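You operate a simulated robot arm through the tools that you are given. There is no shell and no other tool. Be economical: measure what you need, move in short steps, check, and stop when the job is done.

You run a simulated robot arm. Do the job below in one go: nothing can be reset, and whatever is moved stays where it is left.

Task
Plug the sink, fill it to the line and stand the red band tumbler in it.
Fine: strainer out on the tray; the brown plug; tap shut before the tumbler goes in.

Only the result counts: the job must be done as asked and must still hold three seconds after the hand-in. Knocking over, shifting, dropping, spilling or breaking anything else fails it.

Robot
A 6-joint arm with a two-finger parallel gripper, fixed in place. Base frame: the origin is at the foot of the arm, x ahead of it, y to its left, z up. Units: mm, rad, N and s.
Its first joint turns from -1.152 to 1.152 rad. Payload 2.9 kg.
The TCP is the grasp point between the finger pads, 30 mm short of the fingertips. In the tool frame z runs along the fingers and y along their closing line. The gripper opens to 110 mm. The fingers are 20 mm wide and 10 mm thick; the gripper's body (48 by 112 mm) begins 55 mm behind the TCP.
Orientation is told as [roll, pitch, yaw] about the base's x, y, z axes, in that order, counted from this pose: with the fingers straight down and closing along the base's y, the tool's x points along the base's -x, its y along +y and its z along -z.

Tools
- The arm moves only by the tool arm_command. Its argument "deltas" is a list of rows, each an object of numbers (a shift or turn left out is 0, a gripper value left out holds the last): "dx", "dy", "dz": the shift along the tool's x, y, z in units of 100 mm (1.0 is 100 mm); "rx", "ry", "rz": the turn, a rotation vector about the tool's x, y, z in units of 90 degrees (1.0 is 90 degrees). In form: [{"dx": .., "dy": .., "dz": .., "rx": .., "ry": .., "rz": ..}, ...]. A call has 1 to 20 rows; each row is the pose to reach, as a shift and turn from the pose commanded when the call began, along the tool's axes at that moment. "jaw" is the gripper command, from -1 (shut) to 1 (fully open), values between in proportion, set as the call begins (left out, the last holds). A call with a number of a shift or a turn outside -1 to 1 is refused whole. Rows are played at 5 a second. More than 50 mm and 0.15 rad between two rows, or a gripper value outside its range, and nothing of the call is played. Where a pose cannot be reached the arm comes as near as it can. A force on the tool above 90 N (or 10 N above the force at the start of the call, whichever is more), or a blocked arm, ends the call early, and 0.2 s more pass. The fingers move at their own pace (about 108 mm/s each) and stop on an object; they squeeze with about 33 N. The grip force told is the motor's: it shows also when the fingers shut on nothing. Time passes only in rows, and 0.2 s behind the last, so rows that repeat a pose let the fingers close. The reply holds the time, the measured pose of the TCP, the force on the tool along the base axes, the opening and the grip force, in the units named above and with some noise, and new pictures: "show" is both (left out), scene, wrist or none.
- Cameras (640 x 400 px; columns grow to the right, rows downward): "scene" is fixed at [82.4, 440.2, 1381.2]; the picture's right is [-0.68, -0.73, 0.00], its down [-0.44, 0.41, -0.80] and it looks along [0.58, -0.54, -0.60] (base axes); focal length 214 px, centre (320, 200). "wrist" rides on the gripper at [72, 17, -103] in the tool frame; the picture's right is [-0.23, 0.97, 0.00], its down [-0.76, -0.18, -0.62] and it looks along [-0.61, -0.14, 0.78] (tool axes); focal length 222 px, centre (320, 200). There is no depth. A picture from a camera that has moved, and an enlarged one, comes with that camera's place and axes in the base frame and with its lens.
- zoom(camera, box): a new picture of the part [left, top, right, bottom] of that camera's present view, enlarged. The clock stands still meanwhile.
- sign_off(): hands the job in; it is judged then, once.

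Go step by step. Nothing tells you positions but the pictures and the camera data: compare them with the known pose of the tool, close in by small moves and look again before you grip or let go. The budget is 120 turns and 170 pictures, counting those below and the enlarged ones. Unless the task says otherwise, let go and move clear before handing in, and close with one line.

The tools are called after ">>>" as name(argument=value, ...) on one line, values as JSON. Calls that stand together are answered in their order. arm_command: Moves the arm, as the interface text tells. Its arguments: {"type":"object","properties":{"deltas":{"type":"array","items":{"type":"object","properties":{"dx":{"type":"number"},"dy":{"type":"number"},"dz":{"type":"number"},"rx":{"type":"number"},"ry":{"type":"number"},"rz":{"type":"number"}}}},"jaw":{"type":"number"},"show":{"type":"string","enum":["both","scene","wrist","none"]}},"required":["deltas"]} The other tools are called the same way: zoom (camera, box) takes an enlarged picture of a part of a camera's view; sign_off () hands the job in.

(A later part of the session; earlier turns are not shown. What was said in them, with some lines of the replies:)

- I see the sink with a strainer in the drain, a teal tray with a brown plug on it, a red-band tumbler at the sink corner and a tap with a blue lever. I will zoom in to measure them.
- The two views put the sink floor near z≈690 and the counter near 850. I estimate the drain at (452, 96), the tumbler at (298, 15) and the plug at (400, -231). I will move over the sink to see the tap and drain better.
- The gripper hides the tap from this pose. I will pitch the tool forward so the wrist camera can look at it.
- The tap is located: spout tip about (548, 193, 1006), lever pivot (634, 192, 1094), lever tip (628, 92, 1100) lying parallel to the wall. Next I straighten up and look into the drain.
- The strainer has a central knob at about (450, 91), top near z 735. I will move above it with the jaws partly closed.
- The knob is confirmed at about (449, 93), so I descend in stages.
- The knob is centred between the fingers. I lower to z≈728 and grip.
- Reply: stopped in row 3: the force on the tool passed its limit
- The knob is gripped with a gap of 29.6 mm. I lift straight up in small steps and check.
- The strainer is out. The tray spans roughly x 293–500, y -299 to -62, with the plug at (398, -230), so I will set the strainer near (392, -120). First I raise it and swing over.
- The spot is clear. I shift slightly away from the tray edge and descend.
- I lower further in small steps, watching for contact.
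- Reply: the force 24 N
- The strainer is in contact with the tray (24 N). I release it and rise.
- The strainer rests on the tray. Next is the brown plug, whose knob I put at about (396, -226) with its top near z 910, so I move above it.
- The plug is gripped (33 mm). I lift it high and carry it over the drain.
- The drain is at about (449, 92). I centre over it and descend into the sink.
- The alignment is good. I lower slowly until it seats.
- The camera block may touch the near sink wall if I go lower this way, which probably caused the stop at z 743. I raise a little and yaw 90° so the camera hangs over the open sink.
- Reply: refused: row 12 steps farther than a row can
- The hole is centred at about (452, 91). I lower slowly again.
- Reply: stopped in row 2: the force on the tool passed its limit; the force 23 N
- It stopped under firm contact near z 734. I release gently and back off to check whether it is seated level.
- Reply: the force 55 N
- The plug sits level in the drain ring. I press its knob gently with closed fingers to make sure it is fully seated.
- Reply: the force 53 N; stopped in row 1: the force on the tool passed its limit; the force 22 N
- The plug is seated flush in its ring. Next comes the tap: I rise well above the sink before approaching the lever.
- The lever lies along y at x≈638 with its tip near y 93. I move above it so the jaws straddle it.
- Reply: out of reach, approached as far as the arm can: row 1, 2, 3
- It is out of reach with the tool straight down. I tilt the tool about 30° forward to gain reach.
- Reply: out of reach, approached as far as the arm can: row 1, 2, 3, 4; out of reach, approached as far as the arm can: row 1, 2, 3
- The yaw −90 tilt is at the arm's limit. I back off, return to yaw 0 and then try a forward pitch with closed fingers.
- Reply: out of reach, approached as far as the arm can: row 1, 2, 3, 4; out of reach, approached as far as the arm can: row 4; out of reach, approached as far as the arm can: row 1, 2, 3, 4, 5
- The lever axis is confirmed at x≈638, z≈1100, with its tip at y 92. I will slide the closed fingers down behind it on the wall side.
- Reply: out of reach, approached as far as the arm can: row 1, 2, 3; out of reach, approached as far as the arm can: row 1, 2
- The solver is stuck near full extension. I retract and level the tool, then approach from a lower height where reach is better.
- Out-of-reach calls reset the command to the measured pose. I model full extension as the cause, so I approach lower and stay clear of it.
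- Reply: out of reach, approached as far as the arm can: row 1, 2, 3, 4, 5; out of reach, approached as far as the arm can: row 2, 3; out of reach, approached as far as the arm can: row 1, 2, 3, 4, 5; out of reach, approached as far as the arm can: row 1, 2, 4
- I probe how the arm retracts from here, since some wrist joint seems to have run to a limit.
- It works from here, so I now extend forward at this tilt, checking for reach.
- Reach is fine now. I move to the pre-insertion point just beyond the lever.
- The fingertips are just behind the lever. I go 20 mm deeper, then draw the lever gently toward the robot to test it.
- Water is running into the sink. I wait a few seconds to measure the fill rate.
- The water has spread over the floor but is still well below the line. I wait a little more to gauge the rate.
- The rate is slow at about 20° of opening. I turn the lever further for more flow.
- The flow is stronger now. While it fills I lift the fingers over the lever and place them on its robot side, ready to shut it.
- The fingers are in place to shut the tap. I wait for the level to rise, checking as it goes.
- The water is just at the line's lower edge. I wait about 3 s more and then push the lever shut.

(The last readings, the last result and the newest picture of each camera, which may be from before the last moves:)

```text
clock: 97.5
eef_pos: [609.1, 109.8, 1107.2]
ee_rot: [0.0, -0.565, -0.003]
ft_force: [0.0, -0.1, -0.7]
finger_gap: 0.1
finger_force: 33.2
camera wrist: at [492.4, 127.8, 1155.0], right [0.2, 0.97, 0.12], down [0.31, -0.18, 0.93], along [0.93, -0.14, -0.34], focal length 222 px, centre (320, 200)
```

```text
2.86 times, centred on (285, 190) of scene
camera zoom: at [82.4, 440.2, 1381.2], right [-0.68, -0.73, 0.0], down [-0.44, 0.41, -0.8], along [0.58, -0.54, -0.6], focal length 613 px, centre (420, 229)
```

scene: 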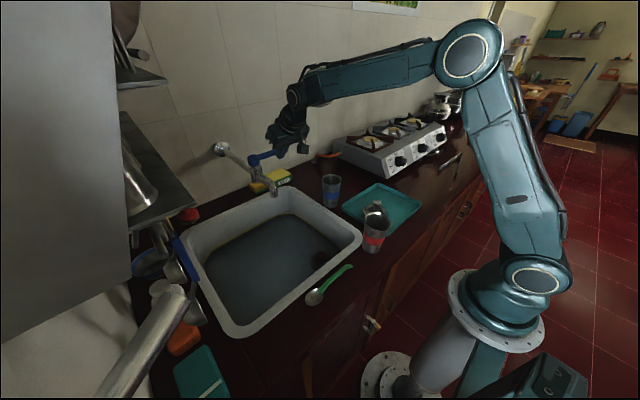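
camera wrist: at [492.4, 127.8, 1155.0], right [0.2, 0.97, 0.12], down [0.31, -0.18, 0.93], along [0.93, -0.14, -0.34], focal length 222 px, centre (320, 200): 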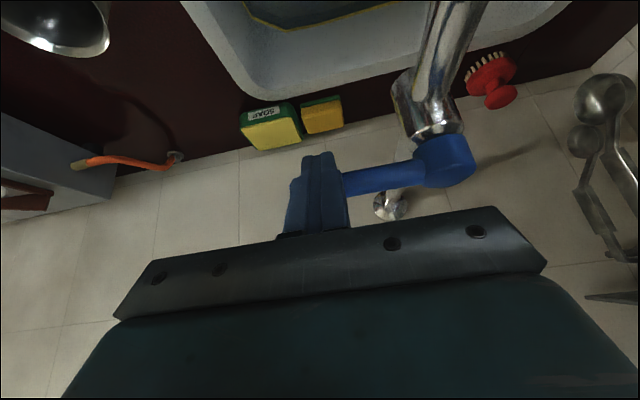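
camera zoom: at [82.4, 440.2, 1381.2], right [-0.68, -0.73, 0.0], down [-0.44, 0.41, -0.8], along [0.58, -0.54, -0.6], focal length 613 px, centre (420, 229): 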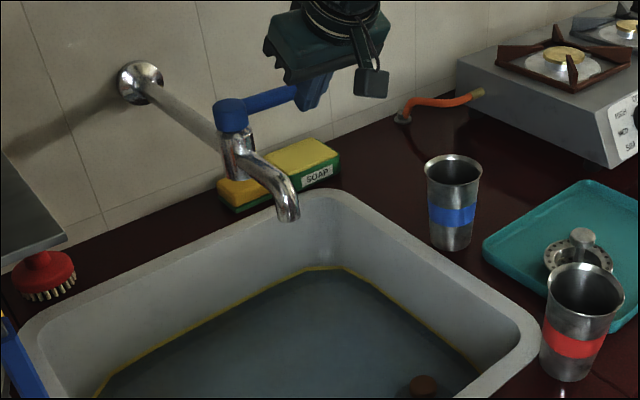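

The stream has stopped. I nudge the lever a little further to make sure it is at its closed stop, and check the level.

>>> arm_command(deltas=[{"dx": -0.025, "dz": 0.016}, {"dx": -0.06, "dz": 0.038}, {"dx": -0.06, "dz": 0.038}], show="none")

>>> zoom(camera="scene", box=[225, 200, 305, 260])

>>> zoom(camera="scene", box=[225, 130, 315, 210])

```text
clock: 98.3
eef_pos: [613.6, 109.6, 1104.4]
ee_rot: [-0.002, -0.556, -0.002]
ft_force: [-27.0, 0.3, -8.8]
finger_gap: 0.0
finger_force: 33.5
```

```text
6.67 times, centred on (265, 230) of scene
camera zoom: at [81.8, 440.2, 1381.3], right [-0.68, -0.73, 0.0], down [-0.44, 0.41, -0.8], along [0.58, -0.54, -0.6], focal length 1430 px, centre (687, 0)
```

zoom: 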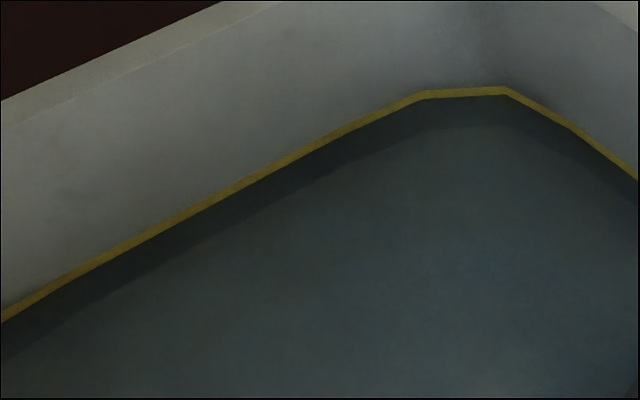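

```text
5.00 times, centred on (270, 170) of scene
camera zoom: at [81.8, 440.2, 1381.3], right [-0.68, -0.73, 0.0], down [-0.44, 0.41, -0.8], along [0.58, -0.54, -0.6], focal length 1072 px, centre (570, 350)
```

zoom: 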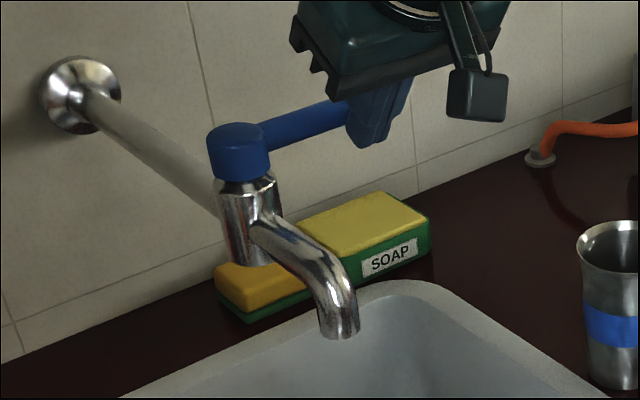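

The tap is against its closed stop with no drip, and the level is on the yellow line. I retreat and straighten the tool for the red-band tumbler.

>>> arm_command(deltas=[{"dx": 0.2, "dz": -0.13}, {"dx": 0.4, "dz": -0.35}, {"dx": 0.6, "dz": -0.6}, {"dx": 0.9, "dz": -0.8}], show="none")

>>> arm_command(deltas=[{"dx": 0.2, "dz": -0.2, "ry": 0.09}, {"dx": 0.4, "dz": -0.4, "ry": 0.18}, {"dx": 0.6, "dz": -0.6, "ry": 0.27}, {"dx": 0.8, "dz": -0.8, "ry": 0.355}], jaw=1, show="none")

```text
clock: 99.3
eef_pos: [496.0, 110.1, 1125.4]
ee_rot: [0.002, -0.563, -0.006]
ft_force: [0.5, 0.9, -0.4]
finger_gap: 0.0
finger_force: 33.1
```

```text
clock: 100.3
eef_pos: [386.0, 109.0, 1151.7]
ee_rot: [-0.001, -0.005, -0.003]
ft_force: [-0.2, 0.3, 0.9]
finger_gap: 109.9
finger_force: 0.0
```

Next I move above the red-band tumbler to measure it.

>>> arm_command(deltas=[{"dx": 0.15, "dy": -0.25, "dz": 0.1}, {"dx": 0.3, "dy": -0.5, "dz": 0.2}, {"dx": 0.45, "dy": -0.75, "dz": 0.3}, {"dx": 0.6, "dy": -0.94, "dz": 0.4}], show="wrist")

>>> zoom(camera="scene", box=[330, 180, 420, 270])

```text
clock: 101.3
eef_pos: [325.9, 14.9, 1108.9]
ee_rot: [0.0, -0.01, -0.001]
ft_force: [0.4, 0.0, -0.1]
finger_gap: 110.2
finger_force: 0.0
camera wrist: at [253.3, 33.3, 1211.5], right [0.23, 0.97, 0.0], down [0.76, -0.18, 0.63], along [0.61, -0.14, -0.78], focal length 222 px, centre (320, 200)
```

wrist: 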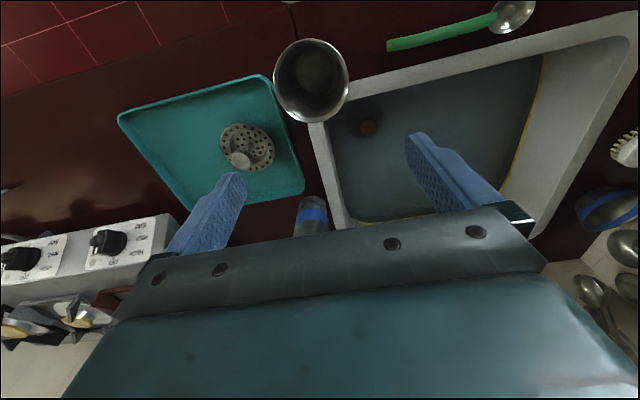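

```text
4.44 times, centred on (375, 225) of scene
camera zoom: at [82.4, 440.2, 1381.2], right [-0.68, -0.73, 0.0], down [-0.44, 0.41, -0.8], along [0.58, -0.54, -0.6], focal length 953 px, centre (76, 89)
```

zoom: 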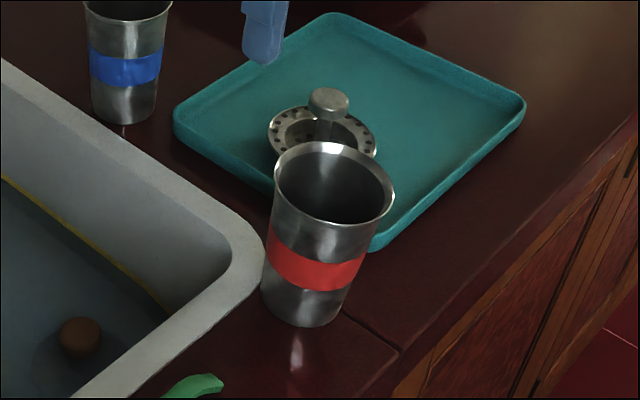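

The tumbler's rim is centred at about (299, 14) with its top near z 965. I align and descend with the jaws wide open.

>>> arm_command(deltas=[{"dx": 0.14, "dz": 0.3}, {"dx": 0.27, "dz": 0.6}, {"dx": 0.27, "dz": 0.85}], show="both")

>>> zoom(camera="scene", box=[330, 160, 430, 260])

```text
clock: 102.1
eef_pos: [300.0, 16.4, 1025.9]
ee_rot: [0.0, -0.01, -0.003]
ft_force: [-0.2, 0.0, 0.5]
finger_gap: 109.7
finger_force: 0.1
camera wrist: at [228.0, 34.0, 1127.6], right [0.23, 0.97, 0.0], down [0.76, -0.18, 0.63], along [0.61, -0.14, -0.78], focal length 222 px, centre (320, 200)
```

scene: 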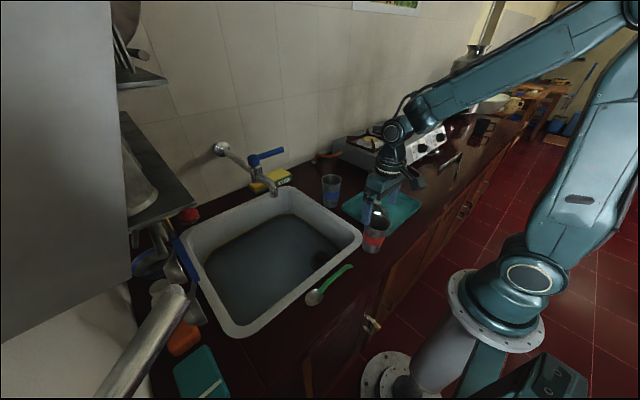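
wrist: 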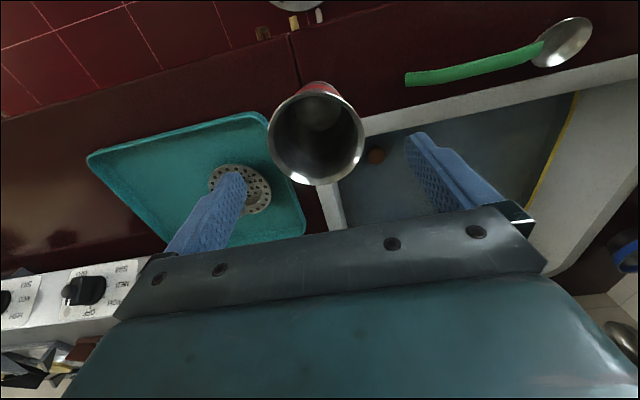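

```text
4.00 times, centred on (380, 210) of scene
camera zoom: at [82.4, 440.2, 1381.2], right [-0.68, -0.73, 0.0], down [-0.44, 0.41, -0.8], along [0.58, -0.54, -0.6], focal length 858 px, centre (80, 160)
```

zoom: 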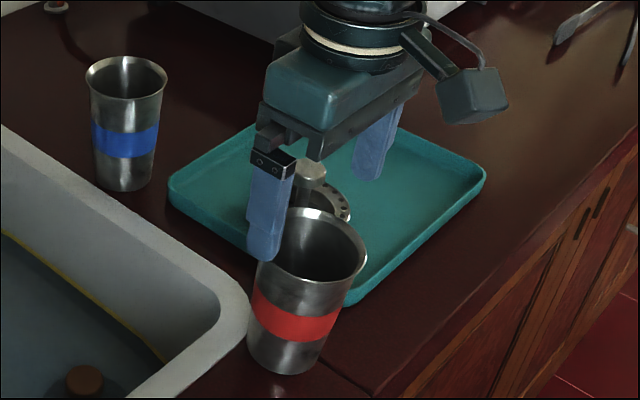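

>>> arm_command(deltas=[{"dx": 0.03, "dz": 0.3}, {"dx": 0.03, "dz": 0.6}, {"dx": 0.03, "dz": 0.85}, {"dx": 0.03, "dz": 0.96}], show="wrist")

>>> zoom(camera="scene", box=[330, 180, 420, 270])

```text
clock: 103.1
eef_pos: [298.3, 17.3, 929.3]
ee_rot: [0.001, -0.008, -0.004]
ft_force: [0.1, -0.2, -0.1]
finger_gap: 110.1
finger_force: 0.1
camera wrist: at [224.9, 35.0, 1031.2], right [0.23, 0.97, 0.0], down [0.76, -0.18, 0.63], along [0.61, -0.14, -0.78], focal length 222 px, centre (320, 200)
```

wrist: 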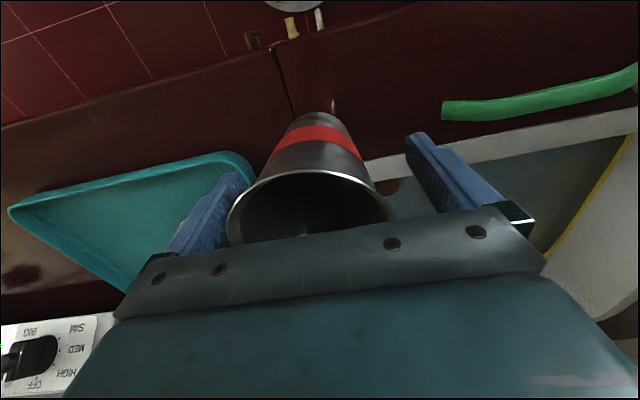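

```text
4.44 times, centred on (375, 225) of scene
camera zoom: at [82.4, 440.2, 1381.2], right [-0.68, -0.73, 0.0], down [-0.44, 0.41, -0.8], along [0.58, -0.54, -0.6], focal length 953 px, centre (76, 89)
```

zoom: 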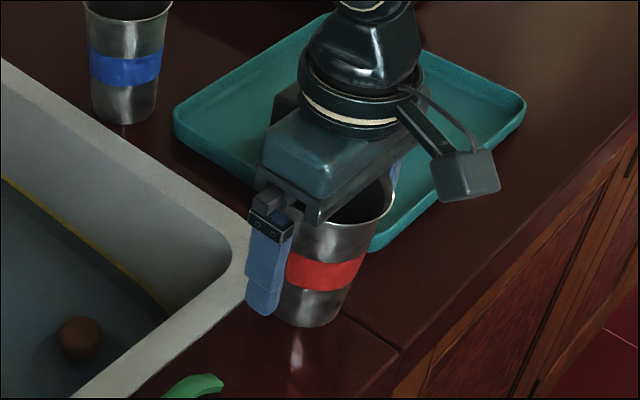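

>>> arm_command(deltas=[{"dy": -0.04}, {"dy": -0.04}], show="none")

>>> arm_command(deltas=[{}, {}, {}, {}], jaw=-1, show="wrist")

>>> arm_command(deltas=[{"dz": -0.1}, {"dz": -0.3}, {"dz": -0.6}, {"dz": -0.9}], show="both")

```text
clock: 103.7
eef_pos: [298.1, 13.2, 929.0]
ee_rot: [0.001, -0.007, -0.005]
ft_force: [-0.6, 0.7, 0.6]
finger_gap: 110.0
finger_force: 0.0
```

```text
clock: 104.7
eef_pos: [298.1, 13.2, 929.8]
ee_rot: [0.001, -0.007, -0.004]
ft_force: [-0.6, 1.0, 0.4]
finger_gap: 69.7
finger_force: 33.7
camera wrist: at [225.0, 31.0, 1031.8], right [0.23, 0.97, 0.0], down [0.76, -0.18, 0.63], along [0.61, -0.14, -0.78], focal length 222 px, centre (320, 200)
```

wrist: 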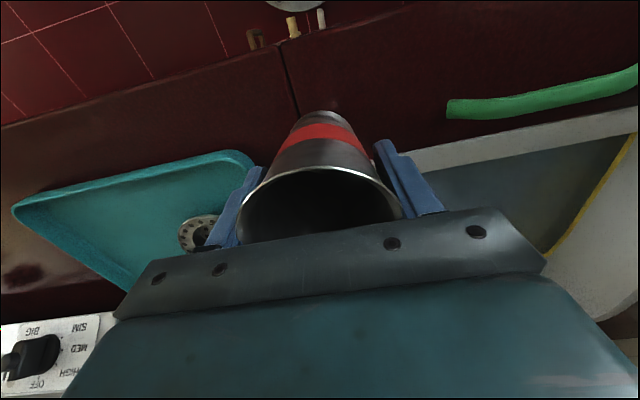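

```text
clock: 105.7
eef_pos: [295.8, 12.7, 1018.7]
ee_rot: [0.002, -0.008, -0.002]
ft_force: [-0.3, 0.3, -1.9]
finger_gap: 69.7
finger_force: 33.1
camera wrist: at [223.1, 30.9, 1121.8], right [0.23, 0.97, 0.0], down [0.76, -0.18, 0.63], along [0.61, -0.14, -0.78], focal length 222 px, centre (320, 200)
```

scene: 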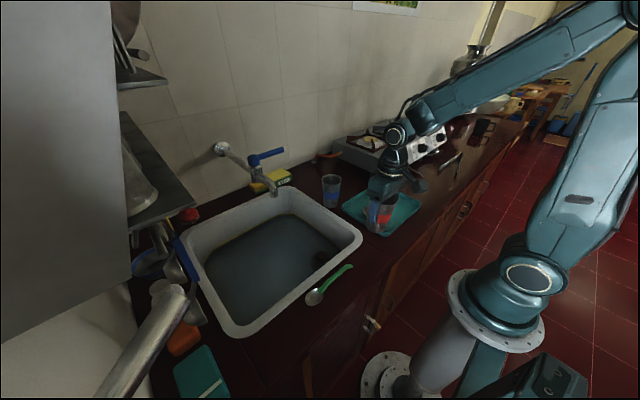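
wrist: 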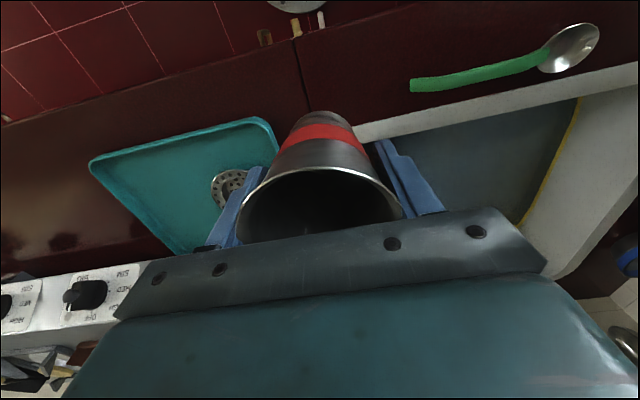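

The tumbler is lifted cleanly. I carry it over the open part of the sink near (480, 245), clear of both spout and plug.

>>> arm_command(deltas=[{"dx": -0.26, "dy": 0.33}, {"dx": -0.53, "dy": 0.66}, {"dx": -0.8, "dy": 1.0}], show="none")

>>> arm_command(deltas=[{"dx": -0.26, "dy": 0.33}, {"dx": -0.53, "dy": 0.66}, {"dx": -0.8, "dy": 1.0}], show="none")

>>> arm_command(deltas=[{"dx": -0.2, "dy": 0.2}, {"dx": -0.2, "dy": 0.32, "dz": 0.2}], show="both")

```text
clock: 106.5
eef_pos: [378.2, 113.9, 1022.0]
ee_rot: [0.0, -0.009, -0.004]
ft_force: [1.4, 0.4, -0.3]
finger_gap: 69.6
finger_force: 33.0
```

```text
clock: 107.3
eef_pos: [459.3, 210.8, 1018.6]
ee_rot: [-0.001, -0.009, -0.003]
ft_force: [-1.1, -0.9, -1.8]
finger_gap: 69.9
finger_force: 33.2
```

```text
clock: 107.9
eef_pos: [478.5, 243.6, 998.4]
ee_rot: [0.001, -0.007, -0.003]
ft_force: [-0.1, 0.4, -0.3]
finger_gap: 69.5
finger_force: 32.8
camera wrist: at [404.9, 261.4, 1101.4], right [0.23, 0.97, 0.0], down [0.76, -0.18, 0.63], along [0.61, -0.14, -0.78], focal length 222 px, centre (320, 200)
```

scene: 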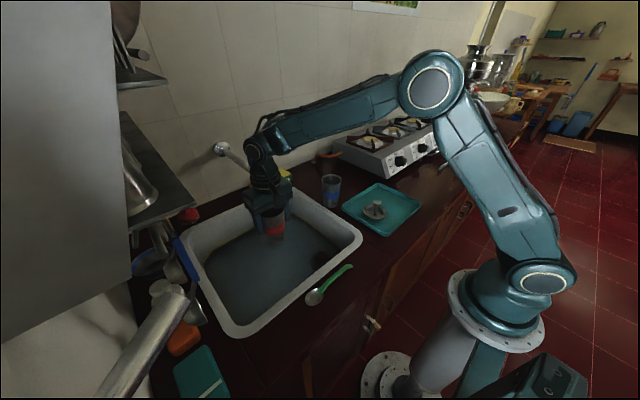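
wrist: 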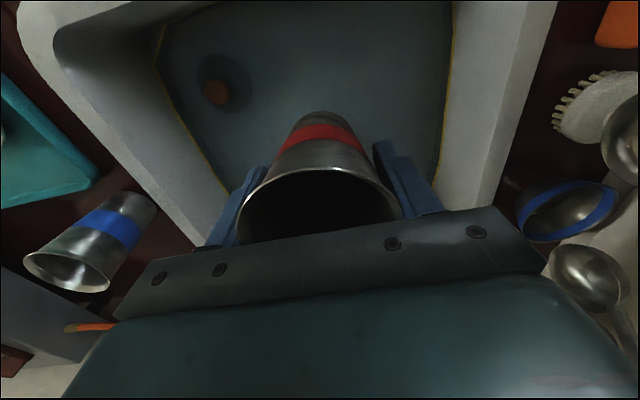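

To keep the wrist away from the spout I shift a bit toward the left side of the sink, then descend.

>>> arm_command(deltas=[{"dx": 0.13, "dy": 0.4}, {"dx": 0.13, "dy": 0.46, "dz": 0.3}, {"dx": 0.13, "dy": 0.46, "dz": 0.7}, {"dx": 0.13, "dy": 0.46, "dz": 1.0}], show="both")

```text
clock: 108.9
eef_pos: [467.3, 290.0, 898.2]
ee_rot: [0.003, -0.008, -0.004]
ft_force: [-0.4, 1.2, -0.9]
finger_gap: 69.6
finger_force: 32.9
camera wrist: at [393.8, 307.9, 1001.7], right [0.23, 0.97, 0.0], down [0.76, -0.18, 0.63], along [0.61, -0.14, -0.78], focal length 222 px, centre (320, 200)
```

scene: 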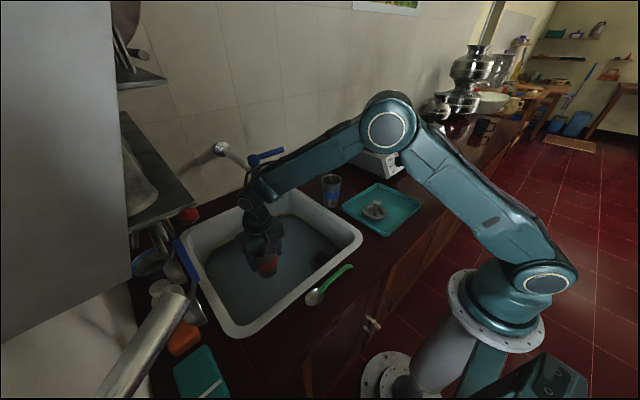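
wrist: 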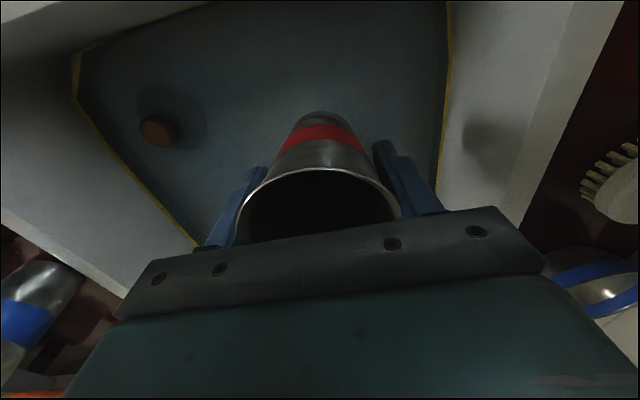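

>>> arm_command(deltas=[{"dz": 0.35}, {"dz": 0.7}, {"dz": 0.9}], show="none")

>>> arm_command(deltas=[{"dz": 0.06}, {"dz": 0.12}, {"dz": 0.18}], show="both")

>>> zoom(camera="scene", box=[180, 130, 350, 310])

```text
clock: 109.7
eef_pos: [467.6, 290.9, 808.1]
ee_rot: [0.0, -0.007, -0.003]
ft_force: [0.5, -0.2, -1.1]
finger_gap: 69.6
finger_force: 33.5
```

```text
clock: 110.5
eef_pos: [466.4, 290.0, 792.9]
ee_rot: [0.001, -0.009, -0.003]
ft_force: [0.5, 0.1, -0.9]
finger_gap: 69.4
finger_force: 32.9
camera wrist: at [393.7, 308.6, 894.2], right [0.23, 0.97, 0.0], down [0.76, -0.18, 0.63], along [0.61, -0.14, -0.78], focal length 222 px, centre (320, 200)
```

scene: 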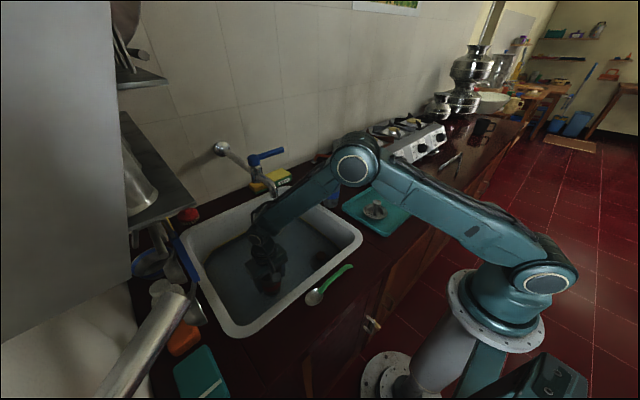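
wrist: 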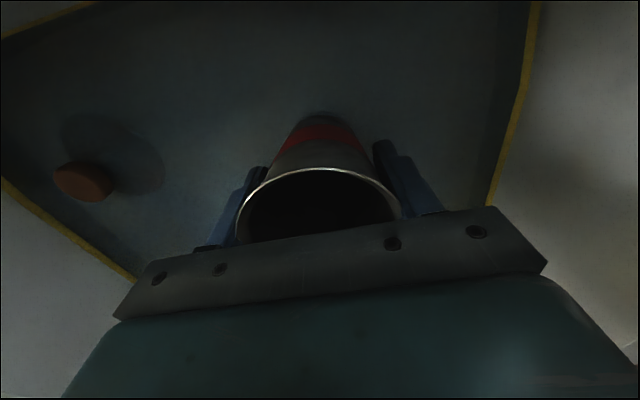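

```text
2.22 times, centred on (265, 220) of scene
camera zoom: at [82.5, 440.2, 1381.2], right [-0.68, -0.73, 0.0], down [-0.44, 0.41, -0.8], along [0.58, -0.54, -0.6], focal length 477 px, centre (442, 156)
```

zoom: 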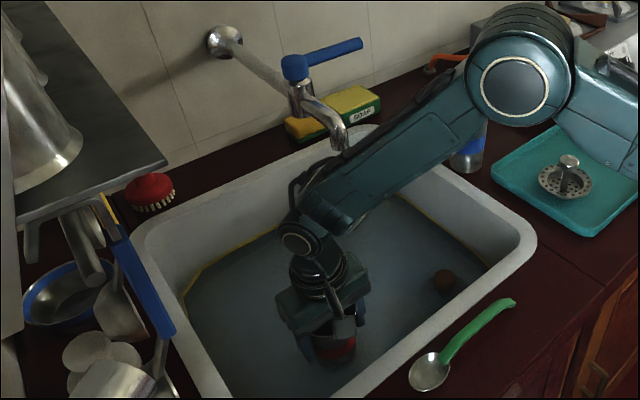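

The wrist is clear of the spout. I continue down in small steps to the sink floor.

>>> arm_command(deltas=[{"dz": 0.06}, {"dz": 0.12}, {"dz": 0.14}], show="none")

>>> arm_command(deltas=[{"dz": 0.04}, {"dz": 0.08}, {"dz": 0.08}], show="none")

```text
clock: 111.3
eef_pos: [466.5, 289.4, 779.1]
ee_rot: [0.002, -0.008, -0.004]
ft_force: [-2.0, 0.1, 5.4]
finger_gap: 69.5
finger_force: 33.0
```

```text
clock: 112.1
eef_pos: [468.3, 290.7, 771.8]
ee_rot: [0.002, -0.012, -0.005]
ft_force: [6.5, -0.8, 17.0]
finger_gap: 69.5
finger_force: 32.9
```

>>> arm_command(deltas=[{}], show="wrist")

>>> zoom(camera="scene", box=[220, 220, 320, 320])

```text
clock: 112.5
eef_pos: [468.0, 290.8, 772.2]
ee_rot: [0.003, -0.008, -0.003]
ft_force: [6.6, -1.0, 17.1]
finger_gap: 69.6
finger_force: 33.4
camera wrist: at [394.8, 308.8, 873.8], right [0.23, 0.97, 0.0], down [0.76, -0.18, 0.63], along [0.61, -0.14, -0.78], focal length 222 px, centre (320, 200)
```

wrist: 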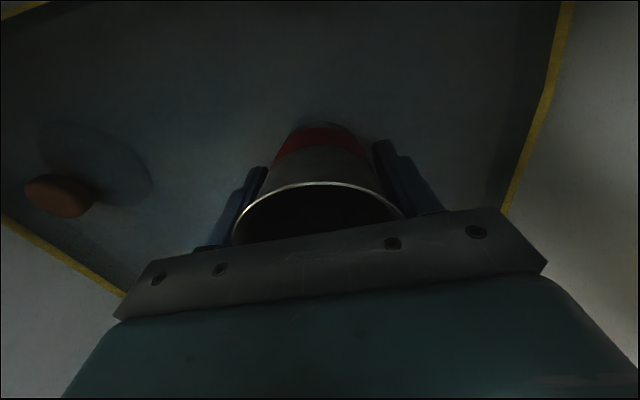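

```text
4.00 times, centred on (270, 270) of scene
camera zoom: at [82.3, 440.1, 1381.3], right [-0.68, -0.73, 0.0], down [-0.44, 0.41, -0.8], along [0.58, -0.54, -0.6], focal length 858 px, centre (520, -80)
```

zoom: 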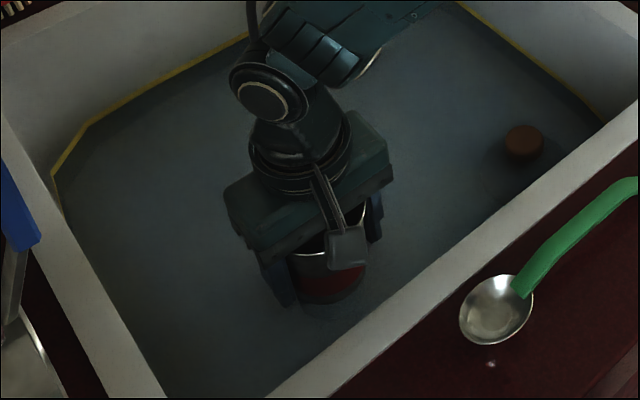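

The tumbler's base is on the sink floor and has shifted slightly in the grip. I relieve the pressure by 3 mm, then open.

>>> arm_command(deltas=[{"dz": -0.03}, {"dz": -0.03}], show="none")

>>> arm_command(deltas=[{}, {}, {}, {}, {}], jaw=0.9, show="wrist")

```text
clock: 113.1
eef_pos: [465.2, 291.1, 772.5]
ee_rot: [-0.001, -0.003, -0.004]
ft_force: [0.6, 0.0, -0.5]
finger_gap: 69.5
finger_force: 32.9
```

```text
clock: 114.3
eef_pos: [466.2, 291.0, 774.3]
ee_rot: [0.001, -0.008, -0.002]
ft_force: [-0.3, 0.5, 0.4]
finger_gap: 104.7
finger_force: 0.1
camera wrist: at [393.5, 308.8, 876.3], right [0.23, 0.97, 0.0], down [0.76, -0.18, 0.63], along [0.61, -0.14, -0.78], focal length 222 px, centre (320, 200)
```

wrist: 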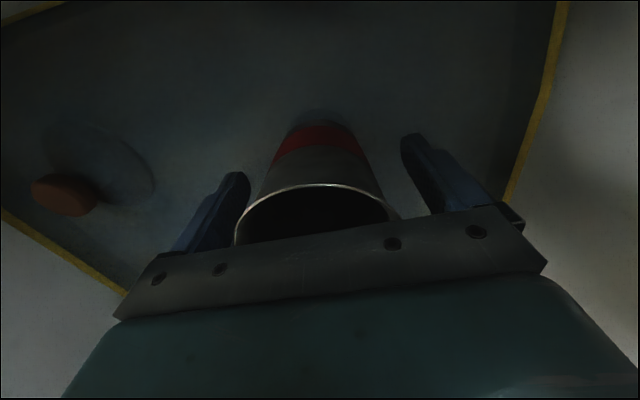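

It is released and the tumbler is standing. I rise straight up.

>>> arm_command(deltas=[{"dz": -0.2}, {"dz": -0.5}, {"dz": -0.9}], show="none")

>>> arm_command(deltas=[{"dz": -0.4}, {"dz": -0.7}, {"dz": -1.0}], show="none")

>>> arm_command(deltas=[{"dz": -0.4}, {"dx": 0.3, "dy": -0.2, "dz": -0.7}, {"dx": 0.6, "dy": -0.5, "dz": -0.9}, {"dx": 0.9, "dy": -0.8, "dz": -1.0}], show="both")

>>> zoom(camera="scene", box=[170, 130, 410, 320])

>>> zoom(camera="scene", box=[225, 200, 305, 290])

```text
clock: 115.1
eef_pos: [464.4, 289.8, 863.0]
ee_rot: [0.001, -0.006, -0.003]
ft_force: [-0.3, -0.5, -1.1]
finger_gap: 104.2
finger_force: 0.0
```

```text
clock: 115.9
eef_pos: [466.6, 288.8, 962.8]
ee_rot: [-0.001, -0.008, -0.004]
ft_force: [0.3, -0.4, 0.6]
finger_gap: 104.5
finger_force: 0.0
```

```text
clock: 116.9
eef_pos: [373.5, 209.5, 1062.2]
ee_rot: [0.0, -0.007, -0.002]
ft_force: [0.2, -0.4, -0.6]
finger_gap: 104.6
finger_force: 0.0
camera wrist: at [300.2, 228.3, 1165.4], right [0.23, 0.97, 0.0], down [0.76, -0.18, 0.63], along [0.61, -0.14, -0.78], focal length 222 px, centre (320, 200)
```

scene: 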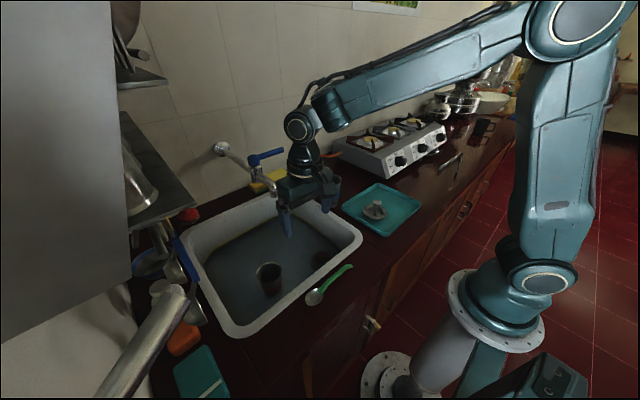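
wrist: 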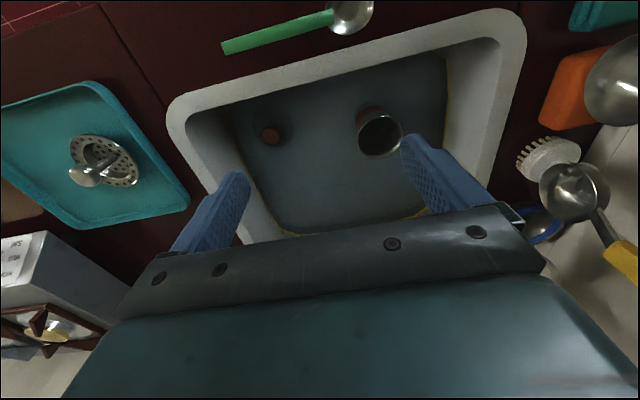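

```text
2.11 times, centred on (290, 225) of scene
camera zoom: at [82.4, 440.2, 1381.2], right [-0.68, -0.73, 0.0], down [-0.44, 0.41, -0.8], along [0.58, -0.54, -0.6], focal length 452 px, centre (383, 147)
```

zoom: 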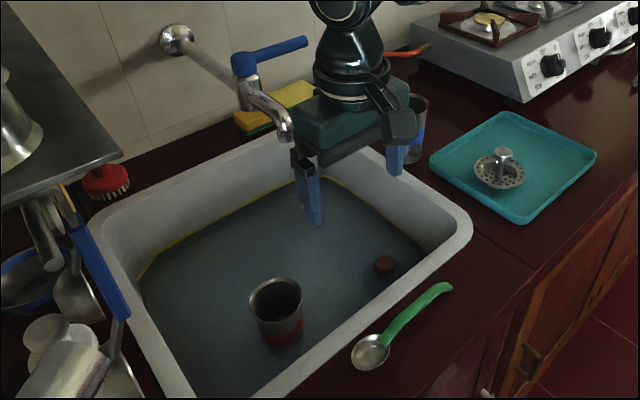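

```text
4.44 times, centred on (265, 245) of scene
camera zoom: at [82.4, 440.2, 1381.2], right [-0.68, -0.73, 0.0], down [-0.44, 0.41, -0.8], along [0.58, -0.54, -0.6], focal length 953 px, centre (564, 0)
```

zoom: 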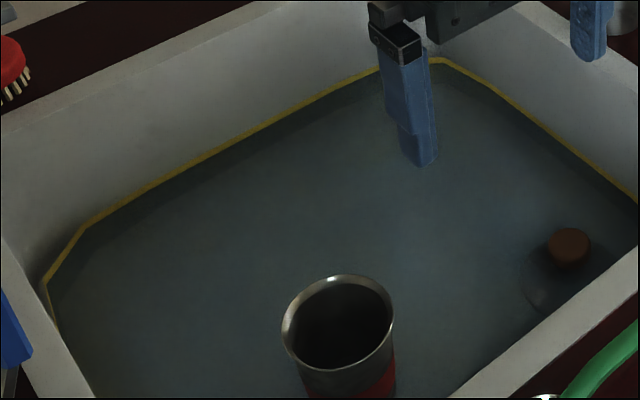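

Everything looks in place: the tumbler is standing, the plug is holding and the tap is shut. I move clear and check that it stays stable.

>>> arm_command(deltas=[{"dz": -0.4, "dx": 0.2}, {"dz": -0.8, "dx": 0.4}, {"dz": -1.0, "dx": 0.4}, {"dz": -1.0, "dx": 0.4}, {"dz": -1.0, "dx": 0.4}, {"dz": -1.0, "dx": 0.4}, {"dz": -1.0, "dx": 0.4}, {"dz": -1.0, "dx": 0.4}, {"dz": -1.0, "dx": 0.4}, {"dz": -1.0, "dx": 0.4}, {"dz": -1.0, "dx": 0.4}, {"dz": -1.0, "dx": 0.4}], show="none")

>>> zoom(camera="scene", box=[170, 130, 410, 320])

>>> zoom(camera="scene", box=[225, 200, 305, 260])

>>> zoom(camera="scene", box=[235, 245, 305, 310])

```text
clock: 119.5
eef_pos: [333.8, 209.2, 1161.9]
ee_rot: [0.001, -0.008, -0.003]
ft_force: [0.1, 0.0, 0.0]
finger_gap: 104.6
finger_force: 0.1
```

```text
2.11 times, centred on (290, 225) of scene
camera zoom: at [82.4, 440.2, 1381.2], right [-0.68, -0.73, 0.0], down [-0.44, 0.41, -0.8], along [0.58, -0.54, -0.6], focal length 452 px, centre (383, 147)
```

zoom: 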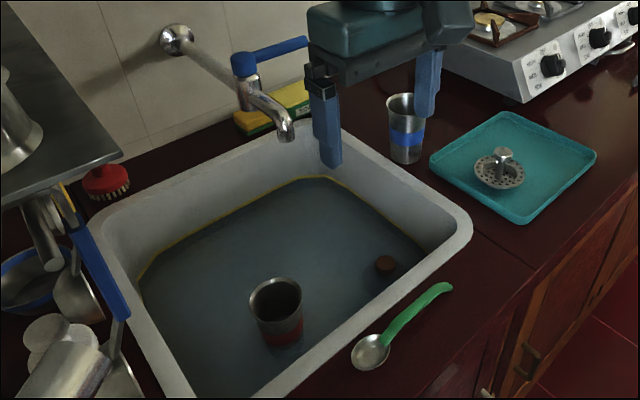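

```text
6.67 times, centred on (265, 230) of scene
camera zoom: at [82.4, 440.2, 1381.2], right [-0.68, -0.73, 0.0], down [-0.44, 0.41, -0.8], along [0.58, -0.54, -0.6], focal length 1430 px, centre (687, 0)
```

zoom: 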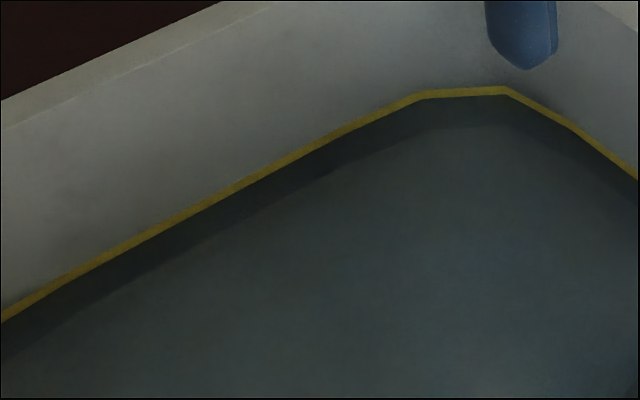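

```text
6.15 times, centred on (270, 278) of scene
camera zoom: at [82.4, 440.2, 1381.2], right [-0.68, -0.73, 0.0], down [-0.44, 0.41, -0.8], along [0.58, -0.54, -0.6], focal length 1320 px, centre (628, -277)
```

zoom: 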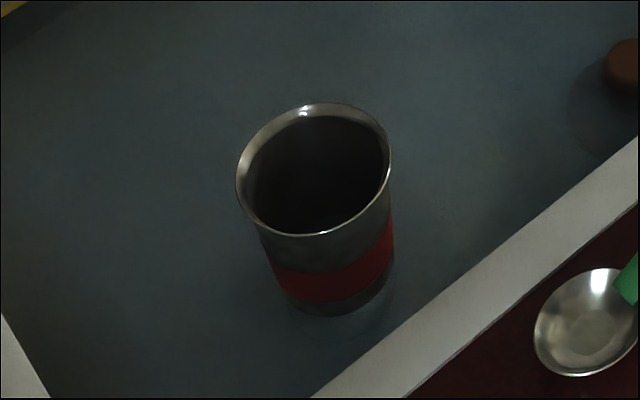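

The level holds on the line, the tumbler is standing steady, the tap is shut, the strainer is on the tray and the gripper is clear. I hand in.

>>> sign_off()

```text
The job is handed in.
```

I handed the job in with the strainer on the tray, the brown plug in the drain, the sink filled to the line, the tap shut before the tumbler went in, and the red band tumbler standing in the water.
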